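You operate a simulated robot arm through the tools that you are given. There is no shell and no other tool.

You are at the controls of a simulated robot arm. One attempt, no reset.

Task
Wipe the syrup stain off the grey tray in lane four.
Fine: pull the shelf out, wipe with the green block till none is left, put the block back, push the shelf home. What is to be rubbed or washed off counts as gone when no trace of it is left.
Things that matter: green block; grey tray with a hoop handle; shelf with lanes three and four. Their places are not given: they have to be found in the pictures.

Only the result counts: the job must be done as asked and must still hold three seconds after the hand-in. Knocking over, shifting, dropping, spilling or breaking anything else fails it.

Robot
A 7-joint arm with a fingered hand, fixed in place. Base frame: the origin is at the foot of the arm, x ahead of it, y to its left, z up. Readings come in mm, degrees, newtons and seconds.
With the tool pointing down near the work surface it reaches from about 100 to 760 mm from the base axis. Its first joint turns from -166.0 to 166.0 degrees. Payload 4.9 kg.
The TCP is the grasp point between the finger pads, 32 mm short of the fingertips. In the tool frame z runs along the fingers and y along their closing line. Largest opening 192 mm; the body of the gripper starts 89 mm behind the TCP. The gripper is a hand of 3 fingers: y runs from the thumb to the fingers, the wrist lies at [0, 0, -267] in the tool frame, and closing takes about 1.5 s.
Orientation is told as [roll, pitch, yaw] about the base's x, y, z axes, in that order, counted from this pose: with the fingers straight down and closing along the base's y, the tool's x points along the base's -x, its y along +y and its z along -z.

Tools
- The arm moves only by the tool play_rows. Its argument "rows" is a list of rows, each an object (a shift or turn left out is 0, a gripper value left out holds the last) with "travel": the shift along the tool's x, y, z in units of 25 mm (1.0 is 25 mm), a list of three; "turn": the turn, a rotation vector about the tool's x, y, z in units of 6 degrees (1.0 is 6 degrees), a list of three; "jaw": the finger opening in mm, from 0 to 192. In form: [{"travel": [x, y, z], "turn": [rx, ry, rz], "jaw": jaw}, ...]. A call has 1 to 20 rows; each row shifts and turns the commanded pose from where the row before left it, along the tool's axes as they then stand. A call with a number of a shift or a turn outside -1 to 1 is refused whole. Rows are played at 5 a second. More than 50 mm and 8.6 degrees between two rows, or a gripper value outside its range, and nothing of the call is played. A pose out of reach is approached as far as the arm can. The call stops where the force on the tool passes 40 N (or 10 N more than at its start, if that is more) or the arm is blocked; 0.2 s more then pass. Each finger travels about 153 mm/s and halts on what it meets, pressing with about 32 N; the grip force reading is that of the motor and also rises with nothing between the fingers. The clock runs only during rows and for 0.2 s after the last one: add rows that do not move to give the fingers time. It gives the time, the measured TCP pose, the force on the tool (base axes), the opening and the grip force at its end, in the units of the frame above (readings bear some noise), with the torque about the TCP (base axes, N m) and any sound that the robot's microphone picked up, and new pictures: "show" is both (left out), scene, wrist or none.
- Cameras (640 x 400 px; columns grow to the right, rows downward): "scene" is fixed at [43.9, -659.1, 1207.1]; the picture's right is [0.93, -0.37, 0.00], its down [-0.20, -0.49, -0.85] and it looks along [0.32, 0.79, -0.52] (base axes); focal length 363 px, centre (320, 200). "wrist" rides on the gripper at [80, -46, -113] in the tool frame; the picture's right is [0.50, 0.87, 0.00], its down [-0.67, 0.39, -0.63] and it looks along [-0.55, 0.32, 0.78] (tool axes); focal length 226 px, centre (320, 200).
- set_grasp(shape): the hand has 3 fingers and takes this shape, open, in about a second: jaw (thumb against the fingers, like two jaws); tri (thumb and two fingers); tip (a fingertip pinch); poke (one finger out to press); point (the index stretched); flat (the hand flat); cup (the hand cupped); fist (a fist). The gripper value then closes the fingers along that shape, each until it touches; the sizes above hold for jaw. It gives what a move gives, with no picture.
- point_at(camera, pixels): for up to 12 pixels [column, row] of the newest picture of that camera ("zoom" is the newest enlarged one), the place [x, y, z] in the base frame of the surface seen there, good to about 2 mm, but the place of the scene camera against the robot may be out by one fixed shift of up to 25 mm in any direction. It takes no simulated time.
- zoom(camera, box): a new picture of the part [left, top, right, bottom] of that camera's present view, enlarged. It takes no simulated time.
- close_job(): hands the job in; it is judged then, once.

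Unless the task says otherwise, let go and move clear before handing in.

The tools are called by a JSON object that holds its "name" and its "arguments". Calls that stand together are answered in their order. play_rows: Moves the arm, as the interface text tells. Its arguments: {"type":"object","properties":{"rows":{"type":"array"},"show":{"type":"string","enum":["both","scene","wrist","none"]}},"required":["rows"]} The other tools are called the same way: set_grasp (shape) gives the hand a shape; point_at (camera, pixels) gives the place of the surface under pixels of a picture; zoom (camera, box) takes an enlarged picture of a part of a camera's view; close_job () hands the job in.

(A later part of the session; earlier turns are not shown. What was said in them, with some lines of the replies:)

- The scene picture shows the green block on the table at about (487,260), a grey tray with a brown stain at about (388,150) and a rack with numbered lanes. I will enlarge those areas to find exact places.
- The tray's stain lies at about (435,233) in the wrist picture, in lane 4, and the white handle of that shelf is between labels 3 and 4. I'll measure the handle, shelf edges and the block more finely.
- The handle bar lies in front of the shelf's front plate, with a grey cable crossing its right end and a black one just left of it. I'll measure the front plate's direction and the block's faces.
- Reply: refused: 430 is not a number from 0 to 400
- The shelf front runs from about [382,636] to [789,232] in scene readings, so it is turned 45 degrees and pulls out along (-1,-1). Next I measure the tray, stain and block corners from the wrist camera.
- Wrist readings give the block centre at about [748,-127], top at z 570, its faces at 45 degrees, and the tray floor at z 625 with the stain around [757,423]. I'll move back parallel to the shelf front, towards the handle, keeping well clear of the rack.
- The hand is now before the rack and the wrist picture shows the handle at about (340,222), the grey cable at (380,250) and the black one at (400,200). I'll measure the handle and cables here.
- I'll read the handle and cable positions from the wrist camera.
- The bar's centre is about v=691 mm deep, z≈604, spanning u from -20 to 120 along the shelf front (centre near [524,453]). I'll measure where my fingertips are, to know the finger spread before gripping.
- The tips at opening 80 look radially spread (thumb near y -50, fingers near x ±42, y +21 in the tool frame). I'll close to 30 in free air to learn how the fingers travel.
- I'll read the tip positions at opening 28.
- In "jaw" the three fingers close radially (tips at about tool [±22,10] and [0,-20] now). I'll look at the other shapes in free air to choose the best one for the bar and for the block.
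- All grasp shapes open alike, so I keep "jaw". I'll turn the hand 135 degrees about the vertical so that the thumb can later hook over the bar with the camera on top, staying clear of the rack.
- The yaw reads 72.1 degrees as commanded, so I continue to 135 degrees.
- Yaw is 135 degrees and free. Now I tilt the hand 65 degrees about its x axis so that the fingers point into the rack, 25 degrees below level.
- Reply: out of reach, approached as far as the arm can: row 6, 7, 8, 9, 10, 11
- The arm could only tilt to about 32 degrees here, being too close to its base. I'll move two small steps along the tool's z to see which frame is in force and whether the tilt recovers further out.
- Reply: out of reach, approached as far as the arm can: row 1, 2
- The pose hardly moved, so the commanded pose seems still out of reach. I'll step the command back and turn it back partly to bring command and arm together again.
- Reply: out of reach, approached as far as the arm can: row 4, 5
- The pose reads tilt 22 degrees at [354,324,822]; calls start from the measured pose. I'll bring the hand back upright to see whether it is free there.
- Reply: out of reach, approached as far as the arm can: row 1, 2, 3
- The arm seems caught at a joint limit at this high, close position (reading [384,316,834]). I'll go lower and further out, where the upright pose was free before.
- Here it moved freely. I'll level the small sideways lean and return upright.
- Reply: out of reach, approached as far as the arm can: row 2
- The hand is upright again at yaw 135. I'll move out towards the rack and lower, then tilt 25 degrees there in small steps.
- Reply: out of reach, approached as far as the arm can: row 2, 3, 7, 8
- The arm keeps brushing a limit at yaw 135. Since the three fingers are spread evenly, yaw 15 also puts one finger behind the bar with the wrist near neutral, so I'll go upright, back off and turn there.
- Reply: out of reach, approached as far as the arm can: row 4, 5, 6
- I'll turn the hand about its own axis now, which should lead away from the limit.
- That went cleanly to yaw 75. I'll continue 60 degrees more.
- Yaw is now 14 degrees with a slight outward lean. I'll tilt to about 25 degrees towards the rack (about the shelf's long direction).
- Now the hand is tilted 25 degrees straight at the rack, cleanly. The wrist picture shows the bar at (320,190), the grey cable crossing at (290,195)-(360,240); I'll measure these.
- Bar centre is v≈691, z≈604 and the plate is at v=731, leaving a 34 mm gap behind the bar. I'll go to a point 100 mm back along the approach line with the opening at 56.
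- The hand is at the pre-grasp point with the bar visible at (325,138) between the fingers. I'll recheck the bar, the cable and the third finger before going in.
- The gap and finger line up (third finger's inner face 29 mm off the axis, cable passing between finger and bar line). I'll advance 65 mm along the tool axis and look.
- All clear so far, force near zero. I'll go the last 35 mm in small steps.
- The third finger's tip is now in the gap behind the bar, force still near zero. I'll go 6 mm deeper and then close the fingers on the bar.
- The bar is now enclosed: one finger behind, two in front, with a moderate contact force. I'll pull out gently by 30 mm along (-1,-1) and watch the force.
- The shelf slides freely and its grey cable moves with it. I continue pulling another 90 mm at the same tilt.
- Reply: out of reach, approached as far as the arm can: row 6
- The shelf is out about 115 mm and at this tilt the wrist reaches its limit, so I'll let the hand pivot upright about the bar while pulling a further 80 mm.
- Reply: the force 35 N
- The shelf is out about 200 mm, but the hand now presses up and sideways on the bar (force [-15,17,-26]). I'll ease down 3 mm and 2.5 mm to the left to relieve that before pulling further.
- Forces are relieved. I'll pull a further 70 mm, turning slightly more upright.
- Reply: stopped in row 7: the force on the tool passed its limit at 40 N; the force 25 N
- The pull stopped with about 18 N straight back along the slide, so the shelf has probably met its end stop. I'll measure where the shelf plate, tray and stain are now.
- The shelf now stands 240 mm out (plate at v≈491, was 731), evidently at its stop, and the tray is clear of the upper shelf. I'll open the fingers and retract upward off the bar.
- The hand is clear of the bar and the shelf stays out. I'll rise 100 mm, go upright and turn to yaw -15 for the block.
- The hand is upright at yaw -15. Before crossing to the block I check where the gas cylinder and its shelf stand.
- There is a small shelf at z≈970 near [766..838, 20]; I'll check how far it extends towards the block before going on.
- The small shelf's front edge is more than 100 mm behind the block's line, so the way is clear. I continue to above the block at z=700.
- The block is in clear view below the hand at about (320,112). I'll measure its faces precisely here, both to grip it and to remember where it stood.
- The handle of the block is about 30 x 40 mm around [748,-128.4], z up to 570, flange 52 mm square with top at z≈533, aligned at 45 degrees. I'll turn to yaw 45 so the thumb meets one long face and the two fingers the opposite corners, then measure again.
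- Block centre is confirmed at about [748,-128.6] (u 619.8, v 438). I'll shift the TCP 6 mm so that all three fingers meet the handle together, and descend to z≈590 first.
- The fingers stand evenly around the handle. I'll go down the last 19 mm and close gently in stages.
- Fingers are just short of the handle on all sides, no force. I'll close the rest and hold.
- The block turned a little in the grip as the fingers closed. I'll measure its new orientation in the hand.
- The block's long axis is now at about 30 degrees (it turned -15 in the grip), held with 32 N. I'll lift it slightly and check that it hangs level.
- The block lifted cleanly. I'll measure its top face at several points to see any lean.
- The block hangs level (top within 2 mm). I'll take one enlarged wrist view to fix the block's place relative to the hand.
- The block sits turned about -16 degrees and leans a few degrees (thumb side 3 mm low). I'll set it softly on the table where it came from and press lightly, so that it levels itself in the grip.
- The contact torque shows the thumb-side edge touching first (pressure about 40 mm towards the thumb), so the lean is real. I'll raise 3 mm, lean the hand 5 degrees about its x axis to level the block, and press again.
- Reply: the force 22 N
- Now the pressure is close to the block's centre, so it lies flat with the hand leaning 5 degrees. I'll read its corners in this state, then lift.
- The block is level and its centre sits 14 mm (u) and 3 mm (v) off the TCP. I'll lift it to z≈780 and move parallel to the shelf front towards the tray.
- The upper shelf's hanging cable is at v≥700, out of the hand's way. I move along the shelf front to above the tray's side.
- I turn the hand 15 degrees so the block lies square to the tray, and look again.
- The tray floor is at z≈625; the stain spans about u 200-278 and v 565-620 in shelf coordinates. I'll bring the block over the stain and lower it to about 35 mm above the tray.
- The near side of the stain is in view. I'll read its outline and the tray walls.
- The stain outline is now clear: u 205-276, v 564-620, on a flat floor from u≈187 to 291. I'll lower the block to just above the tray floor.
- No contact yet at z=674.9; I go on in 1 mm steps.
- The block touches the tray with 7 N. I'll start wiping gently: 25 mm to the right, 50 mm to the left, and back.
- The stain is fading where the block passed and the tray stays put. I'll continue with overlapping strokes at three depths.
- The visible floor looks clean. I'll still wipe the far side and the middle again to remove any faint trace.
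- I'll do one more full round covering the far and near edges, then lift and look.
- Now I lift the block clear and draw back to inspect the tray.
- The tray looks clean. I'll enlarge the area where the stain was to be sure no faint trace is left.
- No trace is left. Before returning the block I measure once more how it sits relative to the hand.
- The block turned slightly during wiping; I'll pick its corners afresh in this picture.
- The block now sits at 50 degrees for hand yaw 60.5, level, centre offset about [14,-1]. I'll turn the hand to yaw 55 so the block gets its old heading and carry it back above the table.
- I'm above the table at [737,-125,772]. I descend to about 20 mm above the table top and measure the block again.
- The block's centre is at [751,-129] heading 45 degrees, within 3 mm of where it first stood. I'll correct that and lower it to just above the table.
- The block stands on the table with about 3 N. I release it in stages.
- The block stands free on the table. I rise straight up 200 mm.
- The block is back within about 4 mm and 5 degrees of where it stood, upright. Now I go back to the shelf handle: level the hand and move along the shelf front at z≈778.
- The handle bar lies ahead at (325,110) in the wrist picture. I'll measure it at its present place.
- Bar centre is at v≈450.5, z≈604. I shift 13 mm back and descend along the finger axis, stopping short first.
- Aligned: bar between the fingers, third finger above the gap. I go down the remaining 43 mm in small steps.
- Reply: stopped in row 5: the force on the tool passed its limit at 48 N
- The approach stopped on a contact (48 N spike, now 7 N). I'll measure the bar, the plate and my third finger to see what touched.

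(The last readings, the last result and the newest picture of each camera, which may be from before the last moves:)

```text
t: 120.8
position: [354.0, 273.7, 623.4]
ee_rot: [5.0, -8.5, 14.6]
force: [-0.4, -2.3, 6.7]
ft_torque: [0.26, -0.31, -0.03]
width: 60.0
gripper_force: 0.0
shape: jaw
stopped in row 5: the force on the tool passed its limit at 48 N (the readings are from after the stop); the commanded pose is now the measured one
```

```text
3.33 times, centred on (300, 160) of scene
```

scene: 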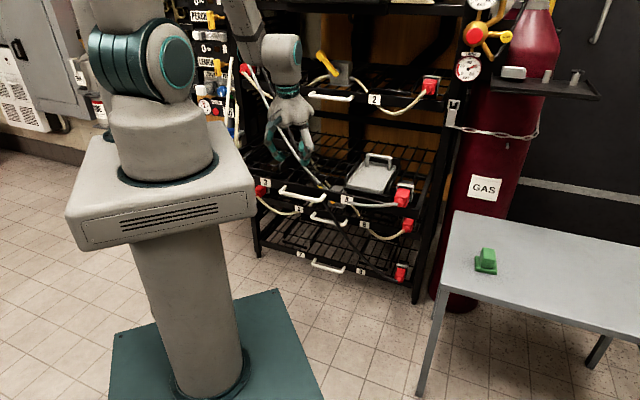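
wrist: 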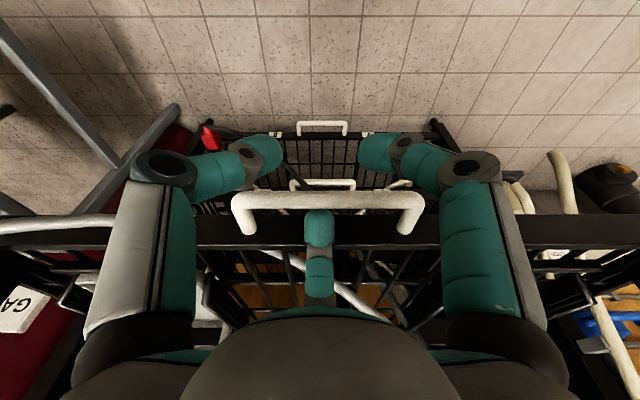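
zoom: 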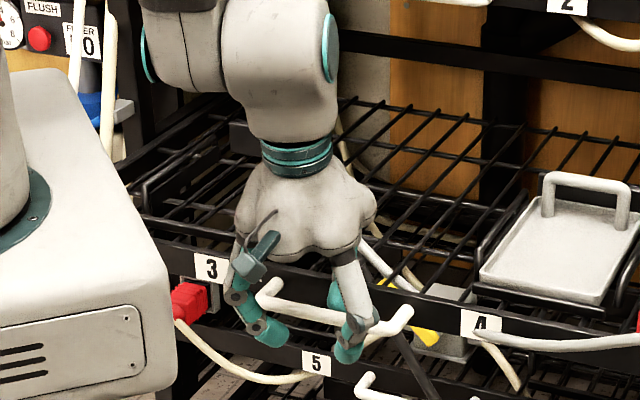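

The third finger's back wedged the shelf in by about 13 mm (bar now at v≈462), but it sits in the gap behind the bar. I'll ease up 3 mm and close the fingers on the bar.

{"name": "play_rows", "arguments": {"rows": [{"travel": [0, 0, -0.12]}, {"jaw": 45}, {"jaw": 30}, {"jaw": 15}, {"jaw": 0}, {}, {}, {}], "show": "wrist"}}

{"name": "zoom", "arguments": {"camera": "wrist", "box": [200, 80, 440, 260]}}

```text
t: 122.6
position: [351.2, 272.8, 624.7]
ee_rot: [4.9, -8.3, 14.6]
force: [-2.7, -4.5, -4.2]
ft_torque: [-0.1, 0.06, -0.12]
width: 10.3
gripper_force: 32.4
shape: jaw
```

wrist: 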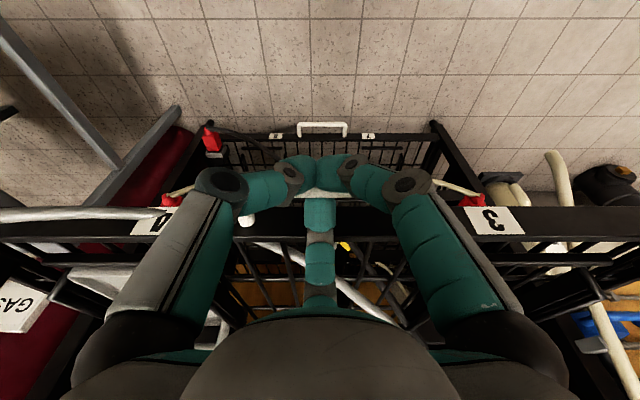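

```text
2.22 times, centred on (320, 170) of wrist
```

zoom: 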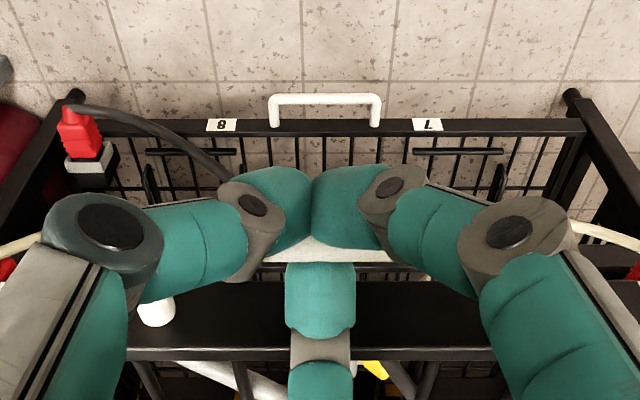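

The bar is clamped now (width 10, 32 N). I read the plate's present position before pushing.

{"name": "point_at", "arguments": {"camera": "wrist", "pixels": [[497, 220], [485, 222], [150, 225], [320, 206], [300, 204]]}}

```text
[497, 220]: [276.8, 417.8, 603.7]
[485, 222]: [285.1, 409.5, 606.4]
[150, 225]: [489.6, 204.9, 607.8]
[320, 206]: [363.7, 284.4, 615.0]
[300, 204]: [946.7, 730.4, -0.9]
```

The shelf is fully out again with the bar clamped. I start pushing it home, 40 mm first, watching the force.

{"name": "play_rows", "arguments": {"rows": [{"travel": [-0.341, 0.197, 0.075], "turn": [-0.0375, -0.065, 0]}, {"travel": [-0.341, 0.197, 0.077], "turn": [-0.0375, -0.065, 0]}, {"travel": [-0.3405, 0.1966, 0.08], "turn": [-0.0375, -0.065, 0]}, {"travel": [-0.34, 0.1965, 0.083], "turn": [-0.0375, -0.065, 0]}, {}], "show": "none"}}

```text
t: 123.8
position: [380.5, 301.9, 625.2]
ee_rot: [5.9, -10.0, 14.5]
force: [-0.6, -1.5, -11.6]
ft_torque: [-0.15, 0.15, -0.13]
width: 10.0
gripper_force: 32.1
shape: jaw
```

The shelf moves in smoothly; a slight upward strain shows (Fz -12). I push on 70 mm while tilting, lowering the hand a little.

{"name": "play_rows", "arguments": {"rows": [{"travel": [-0.336, 0.194, 0.101], "turn": [-0.1167, -0.202, 0]}, {"travel": [-0.333, 0.192, 0.11], "turn": [-0.1167, -0.202, 0]}, {"travel": [-0.331, 0.191, 0.12], "turn": [-0.1167, -0.202, 0]}, {"travel": [-0.328, 0.19, 0.129], "turn": [-0.1167, -0.202, 0]}, {"travel": [-0.327, 0.189, 0.132], "turn": [-0.1167, -0.202, 0]}, {"travel": [-0.324, 0.187, 0.142], "turn": [-0.1167, -0.202, 0]}, {"travel": [-0.321, 0.185, 0.151], "turn": [-0.1167, -0.202, 0]}, {}], "show": "both"}}

```text
t: 125.6
position: [431.4, 351.9, 621.6]
ee_rot: [11.1, -18.4, 13.2]
force: [-1.6, -1.8, 2.4]
ft_torque: [-0.13, 0.06, -0.07]
width: 10.4
gripper_force: 31.8
shape: jaw
```

scene: 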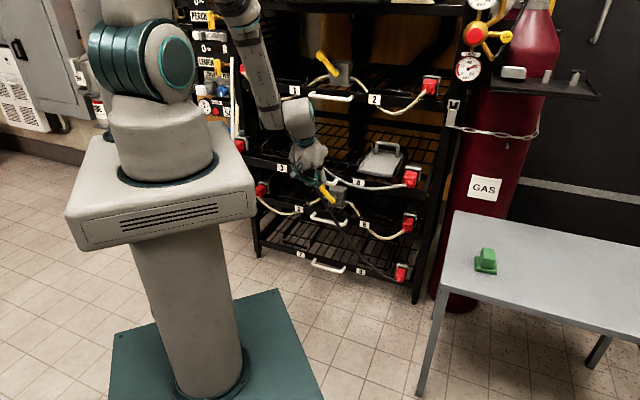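
wrist: 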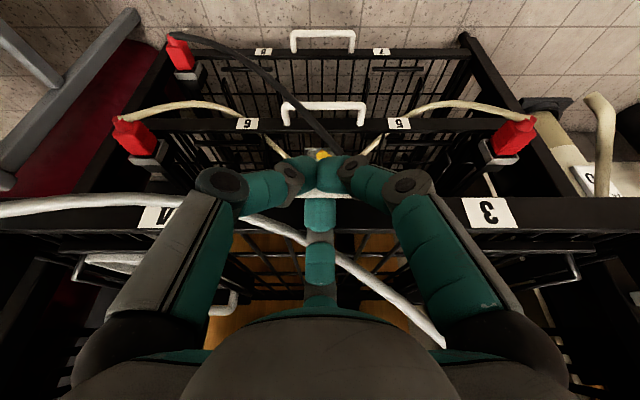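

Forces are small. I push on another 88 mm, reaching the 25 degree tilt.

{"name": "play_rows", "arguments": {"rows": [{"travel": [-0.352, 0.203, 0.17], "turn": [-0.075, -0.13, 0]}, {"travel": [-0.349, 0.2015, 0.176], "turn": [-0.075, -0.13, 0]}, {"travel": [-0.347, 0.2, 0.183], "turn": [-0.075, -0.13, 0]}, {"travel": [-0.344, 0.199, 0.189], "turn": [-0.075, -0.13, 0]}, {"travel": [-0.344, 0.199, 0.19]}, {"travel": [-0.344, 0.199, 0.19]}, {"travel": [-0.344, 0.199, 0.19]}, {"travel": [-0.344, 0.199, 0.19]}, {}], "show": "both"}}

```text
t: 127.6
position: [493.5, 415.0, 620.6]
ee_rot: [13.2, -21.6, 12.4]
force: [2.0, -2.2, 5.6]
ft_torque: [-0.05, -0.03, -0.09]
width: 10.1
gripper_force: 32.1
shape: jaw
```

scene: 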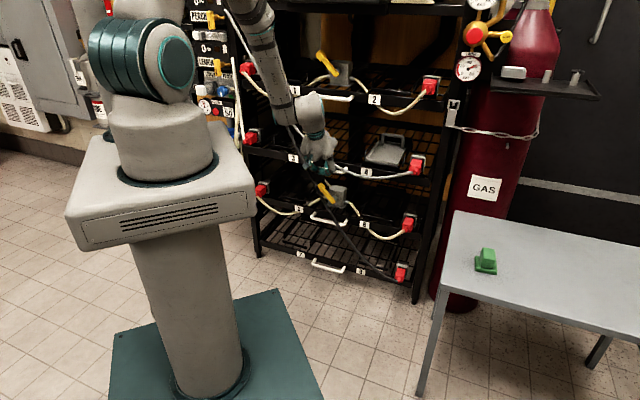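
wrist: 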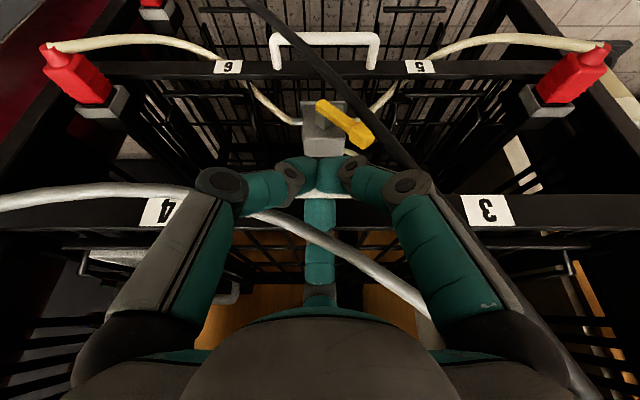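

The shelf is nearly home. I check the plate's place and push further, slower.

{"name": "point_at", "arguments": {"camera": "wrist", "pixels": [[488, 210], [480, 214], [155, 212]]}}

{"name": "play_rows", "arguments": {"rows": [{"travel": [-0.25, 0.1447, 0.138]}, {"travel": [-0.25, 0.1447, 0.138]}, {"travel": [-0.25, 0.1447, 0.138]}, {}], "show": "wrist"}}

```text
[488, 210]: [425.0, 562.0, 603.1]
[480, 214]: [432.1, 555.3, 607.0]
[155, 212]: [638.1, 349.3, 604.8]
```

```text
t: 128.6
position: [509.5, 431.4, 620.9]
ee_rot: [13.2, -21.5, 12.4]
force: [1.2, -3.0, 14.2]
ft_torque: [0.0, -0.1, -0.11]
width: 10.5
gripper_force: 32.0
shape: jaw
```

wrist: 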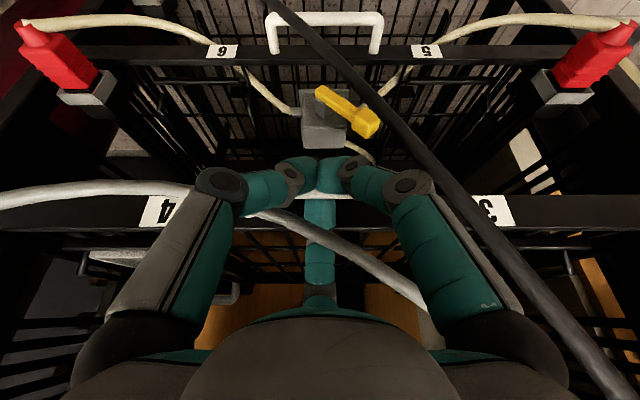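

About 10 mm remain. I raise the hand 1.5 mm to relieve the downward pressure and push the rest in small steps.

{"name": "play_rows", "arguments": {"rows": [{"travel": [-0.132, 0.076, 0.005]}, {"travel": [-0.11, 0.0635, 0.059]}, {"travel": [-0.11, 0.0635, 0.059]}, {}], "show": "wrist"}}

{"name": "point_at", "arguments": {"camera": "wrist", "pixels": [[497, 210], [155, 212], [160, 207], [500, 205], [230, 51], [425, 51]]}}

```text
t: 129.6
position: [516.5, 437.4, 620.9]
ee_rot: [13.1, -21.3, 12.5]
force: [-1.4, -4.4, 5.4]
ft_torque: [-0.08, 0.01, -0.1]
width: 10.4
gripper_force: 31.9
shape: jaw
```

wrist: 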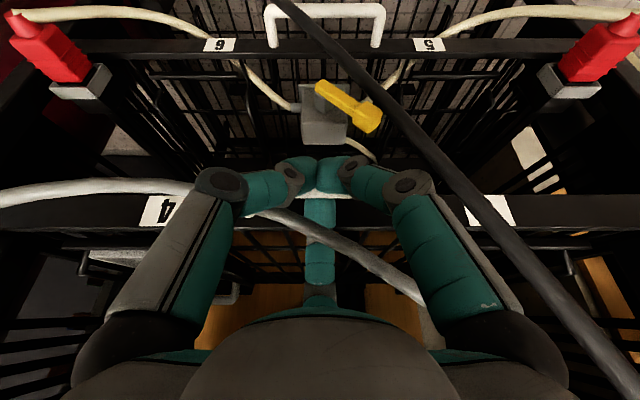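

```text
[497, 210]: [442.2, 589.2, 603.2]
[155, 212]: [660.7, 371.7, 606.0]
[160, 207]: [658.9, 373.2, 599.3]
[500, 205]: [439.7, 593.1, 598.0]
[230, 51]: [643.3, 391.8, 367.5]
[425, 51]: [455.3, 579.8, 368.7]
```

The plate is at v≈730, about 1 mm short of its original place. I push a few more millimetres until the stop answers.

{"name": "play_rows", "arguments": {"rows": [{"travel": [-0.047, 0.027, 0.025]}, {"travel": [-0.047, 0.027, 0.025]}, {"travel": [-0.047, 0.027, 0.025]}, {}], "show": "wrist"}}

{"name": "point_at", "arguments": {"camera": "wrist", "pixels": [[497, 210], [155, 212], [160, 207], [500, 205], [230, 47], [425, 47]]}}

```text
t: 130.4
position: [517.2, 437.7, 619.4]
ee_rot: [12.8, -21.1, 12.4]
force: [-15.9, -11.5, 22.5]
ft_torque: [0.02, 0.05, -0.09]
width: 11.0
gripper_force: 32.5
shape: jaw
stopped in row 3: the force on the tool passed its limit at 42 N (the readings are from after the stop); the commanded pose is now the measured one
```

wrist: 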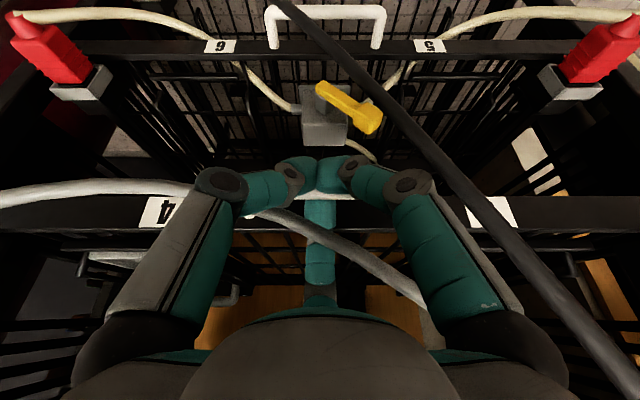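

```text
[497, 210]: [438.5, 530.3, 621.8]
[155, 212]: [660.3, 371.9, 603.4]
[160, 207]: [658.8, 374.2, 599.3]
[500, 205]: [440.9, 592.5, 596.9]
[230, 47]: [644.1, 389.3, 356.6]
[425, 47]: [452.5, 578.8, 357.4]
```

The stop answers with about 20 N and the plate is at its original place (v≈730.5), so the shelf is home. I open a little, centre the bar between the fingers, then open to 54 without touching the plate.

{"name": "play_rows", "arguments": {"rows": [{"jaw": 20}, {"jaw": 34}, {}, {}, {"travel": [0.09, -0.05, 0]}, {"travel": [0.09, -0.05, 0]}, {"jaw": 46}, {"jaw": 54}, {}, {}], "show": "wrist"}}

{"name": "zoom", "arguments": {"camera": "wrist", "box": [200, 60, 440, 260]}}

```text
t: 132.6
position: [514.1, 435.2, 616.1]
ee_rot: [12.9, -21.1, 12.5]
force: [0.5, 0.0, -0.6]
ft_torque: [-0.01, -0.02, -0.01]
width: 53.8
gripper_force: 0.0
shape: jaw
```

wrist: 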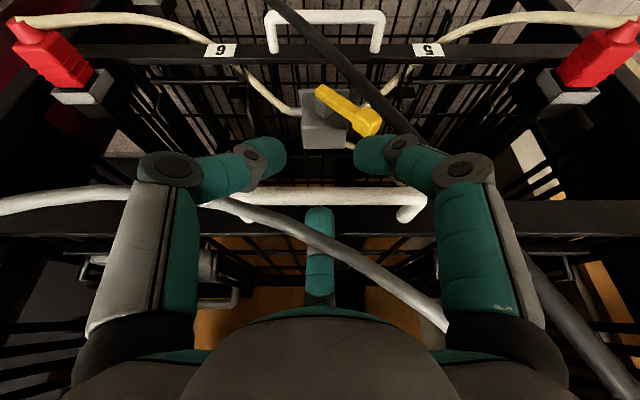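

```text
2.00 times, centred on (320, 160) of wrist
```

zoom: 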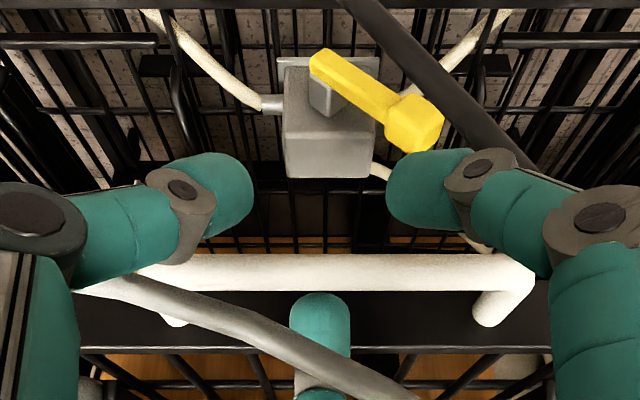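

The hand is open and free of forces. I retract along the finger axis, slowly first.

{"name": "play_rows", "arguments": {"rows": [{"travel": [0, 0, -0.25]}, {"travel": [0, 0, -0.25]}, {"travel": [0, 0, -0.3]}, {"travel": [0, 0, -0.4]}, {"travel": [0, 0, -0.6]}, {"travel": [0, 0, -0.8]}, {"travel": [0, 0, -0.8]}, {"travel": [0, 0, -0.8]}, {}], "show": "both"}}

{"name": "point_at", "arguments": {"camera": "wrist", "pixels": [[240, 200], [404, 200], [320, 190], [320, 206]]}}

```text
t: 134.6
position: [483.6, 405.1, 711.6]
ee_rot: [12.9, -21.2, 12.6]
force: [0.0, 0.0, 0.7]
ft_torque: [-0.01, -0.02, -0.01]
width: 53.6
gripper_force: 0.0
shape: jaw
```

scene: 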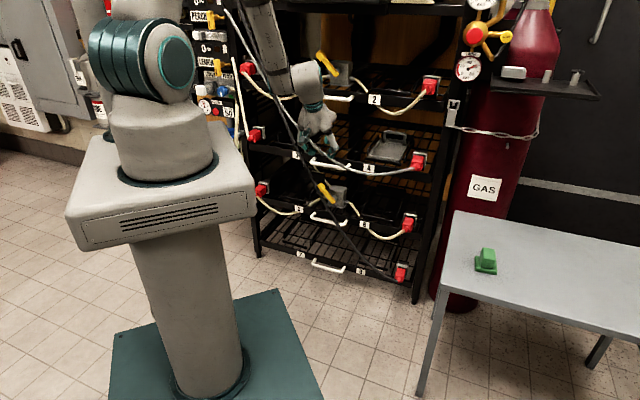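
wrist: 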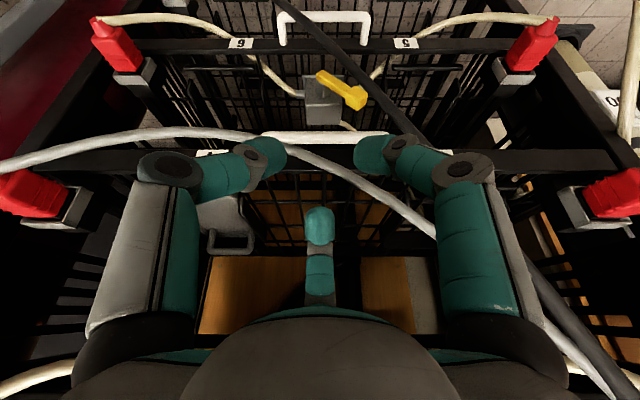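

```text
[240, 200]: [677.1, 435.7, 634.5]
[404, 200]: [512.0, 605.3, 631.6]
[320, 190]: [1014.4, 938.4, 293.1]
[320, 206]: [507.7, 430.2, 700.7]
```

Clear of the handle. I back off 60 mm from the rack and compare the shelf with the first picture.

{"name": "play_rows", "arguments": {"rows": [{"travel": [0.628, -0.362, -0.338]}, {"travel": [0.628, -0.362, -0.338]}, {"travel": [0.628, -0.362, -0.338]}, {}], "show": "both"}}

{"name": "zoom", "arguments": {"camera": "scene", "box": [240, 60, 480, 210]}}

{"name": "point_at", "arguments": {"camera": "zoom", "pixels": [[100, 245], [130, 250], [330, 290], [450, 318], [490, 320], [345, 262], [437, 270], [463, 215], [385, 200]]}}

```text
t: 135.6
position: [440.4, 363.2, 712.5]
ee_rot: [12.9, -21.1, 12.5]
force: [0.5, -0.8, -1.1]
ft_torque: [-0.03, 0.0, 0.02]
width: 53.5
gripper_force: 0.1
shape: jaw
```

scene: 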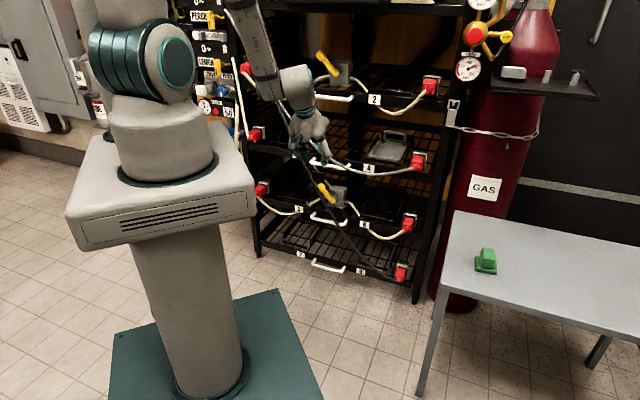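
wrist: 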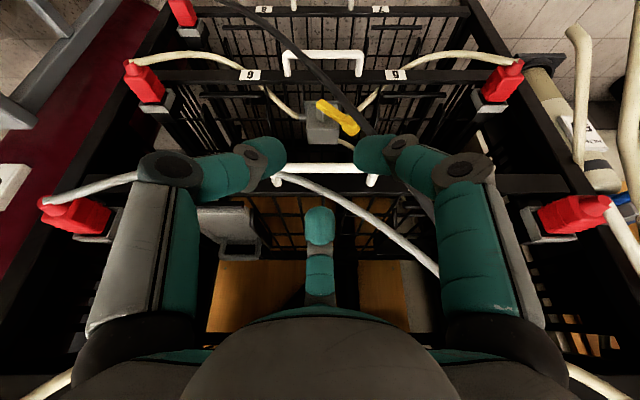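

```text
2.67 times, centred on (360, 135) of scene
```

zoom: 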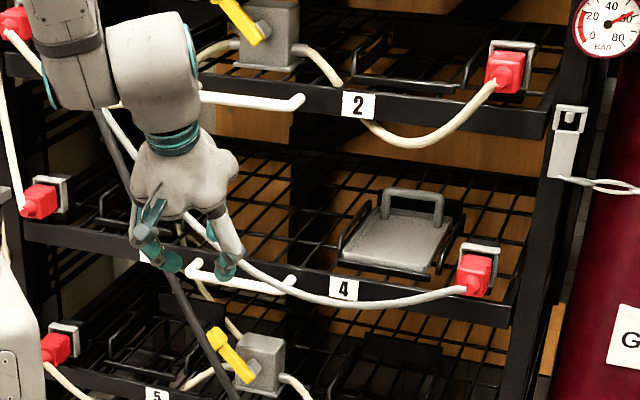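

```text
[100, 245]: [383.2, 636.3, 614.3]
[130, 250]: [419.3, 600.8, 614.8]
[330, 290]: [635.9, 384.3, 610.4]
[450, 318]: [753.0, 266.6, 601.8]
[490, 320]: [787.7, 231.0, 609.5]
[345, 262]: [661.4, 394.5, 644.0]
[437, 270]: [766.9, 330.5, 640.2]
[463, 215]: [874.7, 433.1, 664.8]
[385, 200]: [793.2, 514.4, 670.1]
```

Readings match the first picture within about 1 mm (plate, tray rim and tray handle), so the shelf is home and the tray in place. A last look at the tray and block.

{"name": "zoom", "arguments": {"camera": "scene", "box": [360, 125, 424, 165]}}

{"name": "zoom", "arguments": {"camera": "scene", "box": [455, 235, 519, 275]}}

```text
10.00 times, centred on (392, 145) of scene
```

zoom: 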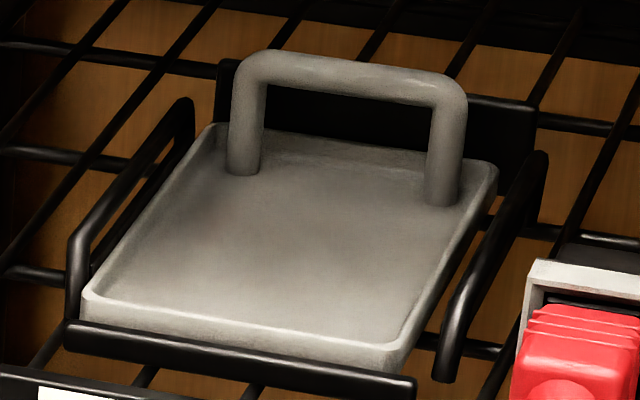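

```text
10.00 times, centred on (487, 255) of scene
```

zoom: 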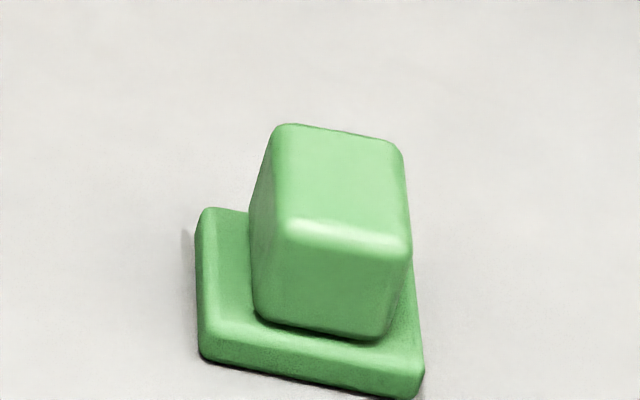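

The block stands well. On the tray I see only a soft dark tint near (210,215), behind where the stain was; I'll check it with the wrist camera in case it is a shadow.

{"name": "zoom", "arguments": {"camera": "wrist", "box": [190, 190, 280, 270]}}

{"name": "point_at", "arguments": {"camera": "scene", "pixels": [[381, 147], [379, 145], [385, 147], [388, 150]]}}

```text
5.00 times, centred on (235, 230) of wrist
```

zoom: 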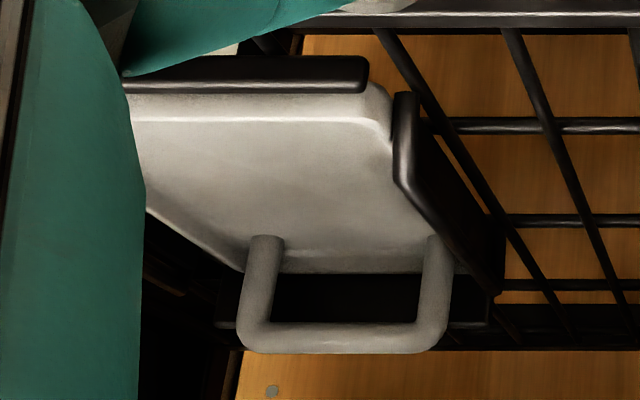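

```text
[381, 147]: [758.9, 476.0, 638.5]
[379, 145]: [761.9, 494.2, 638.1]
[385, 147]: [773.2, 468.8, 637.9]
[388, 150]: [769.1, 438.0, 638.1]
```

The tint lies outside the wiped stain's outline and looks like shading, but I'll move the hand sideways to see the whole tray without my own shadow.

{"name": "play_rows", "arguments": {"rows": [{"travel": [-0.48, -0.832, 0]}, {"travel": [-0.48, -0.832, 0]}, {"travel": [-0.48, -0.832, 0]}, {"travel": [-0.48, -0.832, 0]}, {"travel": [-0.48, -0.832, 0]}, {"travel": [-0.48, -0.832, 0]}, {"travel": [-0.48, -0.832, 0]}, {}], "show": "both"}}

{"name": "zoom", "arguments": {"camera": "wrist", "box": [240, 130, 400, 290]}}

{"name": "zoom", "arguments": {"camera": "scene", "box": [360, 125, 424, 165]}}

```text
t: 137.4
position: [560.4, 243.8, 711.4]
ee_rot: [13.0, -21.1, 12.6]
force: [0.3, 0.4, 0.1]
ft_torque: [-0.03, 0.03, -0.01]
width: 53.8
gripper_force: 0.2
shape: jaw
```

scene: 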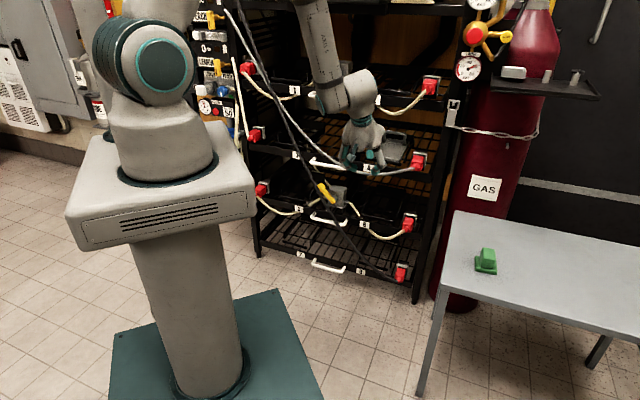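
wrist: 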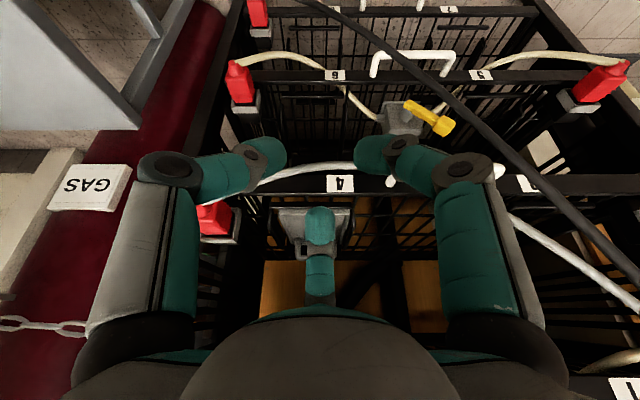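

```text
2.50 times, centred on (320, 210) of wrist
```

zoom: 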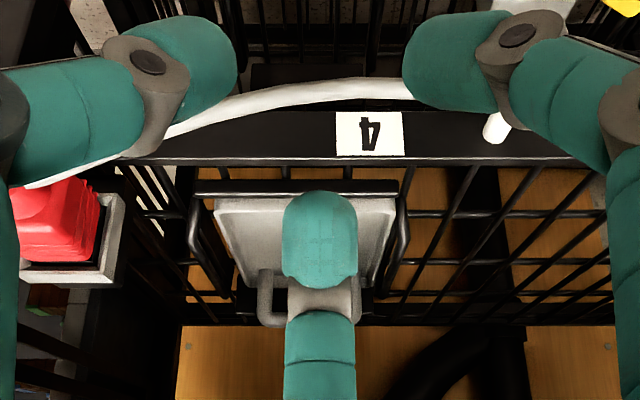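

```text
10.00 times, centred on (392, 145) of scene
```

zoom: 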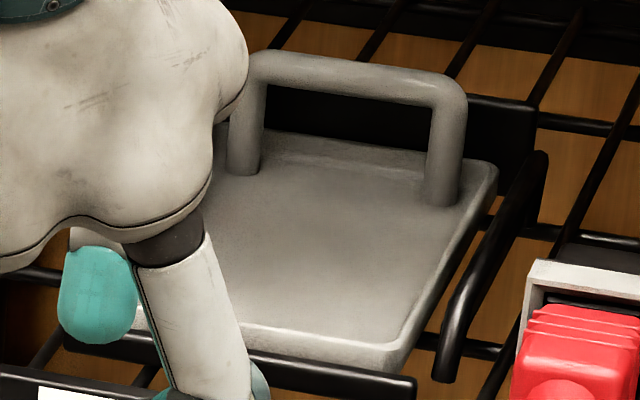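

The tint changed with the hand's position, so it was only shading; the tray is clean. I'll move the hand well clear and take a last overall look.

{"name": "play_rows", "arguments": {"rows": [{"travel": [0.628, -0.362, -0.338]}, {"travel": [0.628, -0.362, -0.338]}, {"travel": [0.628, -0.362, -0.338]}, {"travel": [-0.48, -0.832, 0]}, {"travel": [-0.48, -0.832, 0]}, {"travel": [-0.48, -0.832, 0]}, {"travel": [-0.48, -0.832, 0]}, {"travel": [-0.48, -0.832, -0.2]}, {"travel": [-0.48, -0.832, -0.2]}, {"travel": [-0.48, -0.832, -0.2]}, {}], "show": "both"}}

{"name": "zoom", "arguments": {"camera": "scene", "box": [240, 60, 480, 210]}}

{"name": "zoom", "arguments": {"camera": "scene", "box": [360, 125, 424, 165]}}

```text
t: 139.8
position: [630.7, 76.8, 726.3]
ee_rot: [12.9, -21.1, 12.5]
force: [0.0, -0.4, -0.2]
ft_torque: [-0.03, -0.04, -0.01]
width: 53.6
gripper_force: 0.0
shape: jaw
```

scene: 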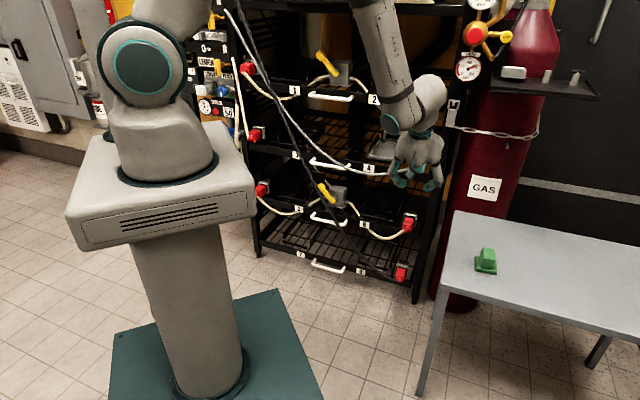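
wrist: 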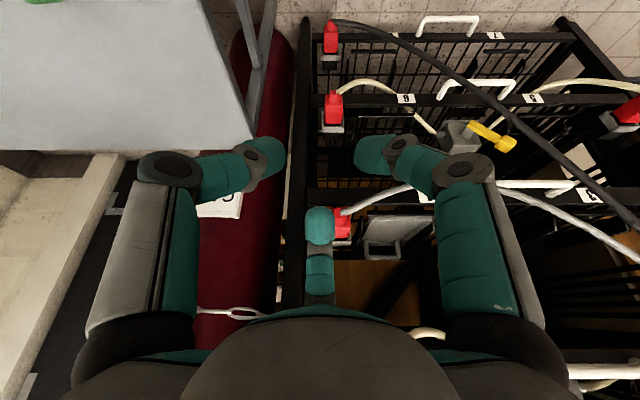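

```text
2.67 times, centred on (360, 135) of scene
```

zoom: 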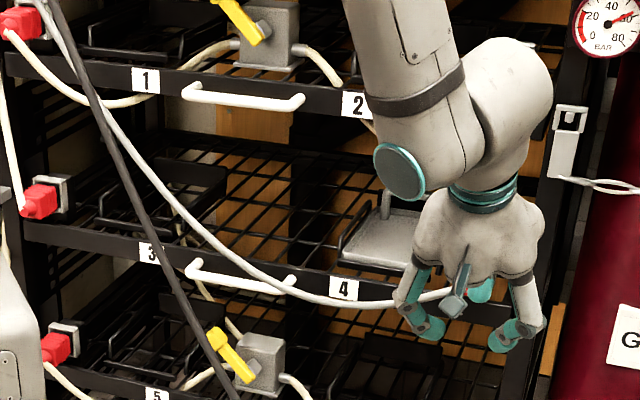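

```text
10.00 times, centred on (392, 145) of scene
```

zoom: 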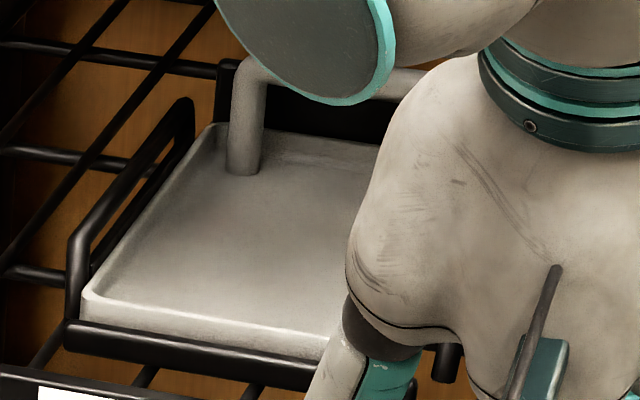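

The left part of the tray is clean as well. Labels 3 and 4 and the handle sit exactly where they did in the first picture, the block stands on the table, and the hand is open and clear, so I hand the job in.

{"name": "close_job", "arguments": {}}

```text
The job is handed in.
```

The syrup stain is gone from the grey tray in lane four, and I have handed the job in. The result of the judging has not come back to me.

- **Tray:** enlarged views after the last wipe show no trace of the stain. The tray sits within about 3 mm of where it was. A faint dark tint I saw afterwards changed with the hand's position, so I took it for shading.
- **Shelf:** pushed home until it met its stop. The front plate reads within about 1 mm of its starting place.
- **Green block:** back on the table, upright, about 4 mm and 5 degrees off its original spot.
- **Contact on the way back:** while I was re-gripping the handle, one finger wedged against the front plate and pushed the pulled-out shelf in by about 13 mm, with a brief 48 N peak. I could see no damage, and the shelf then pushed home normally.

The hand is open and clear of the rack.
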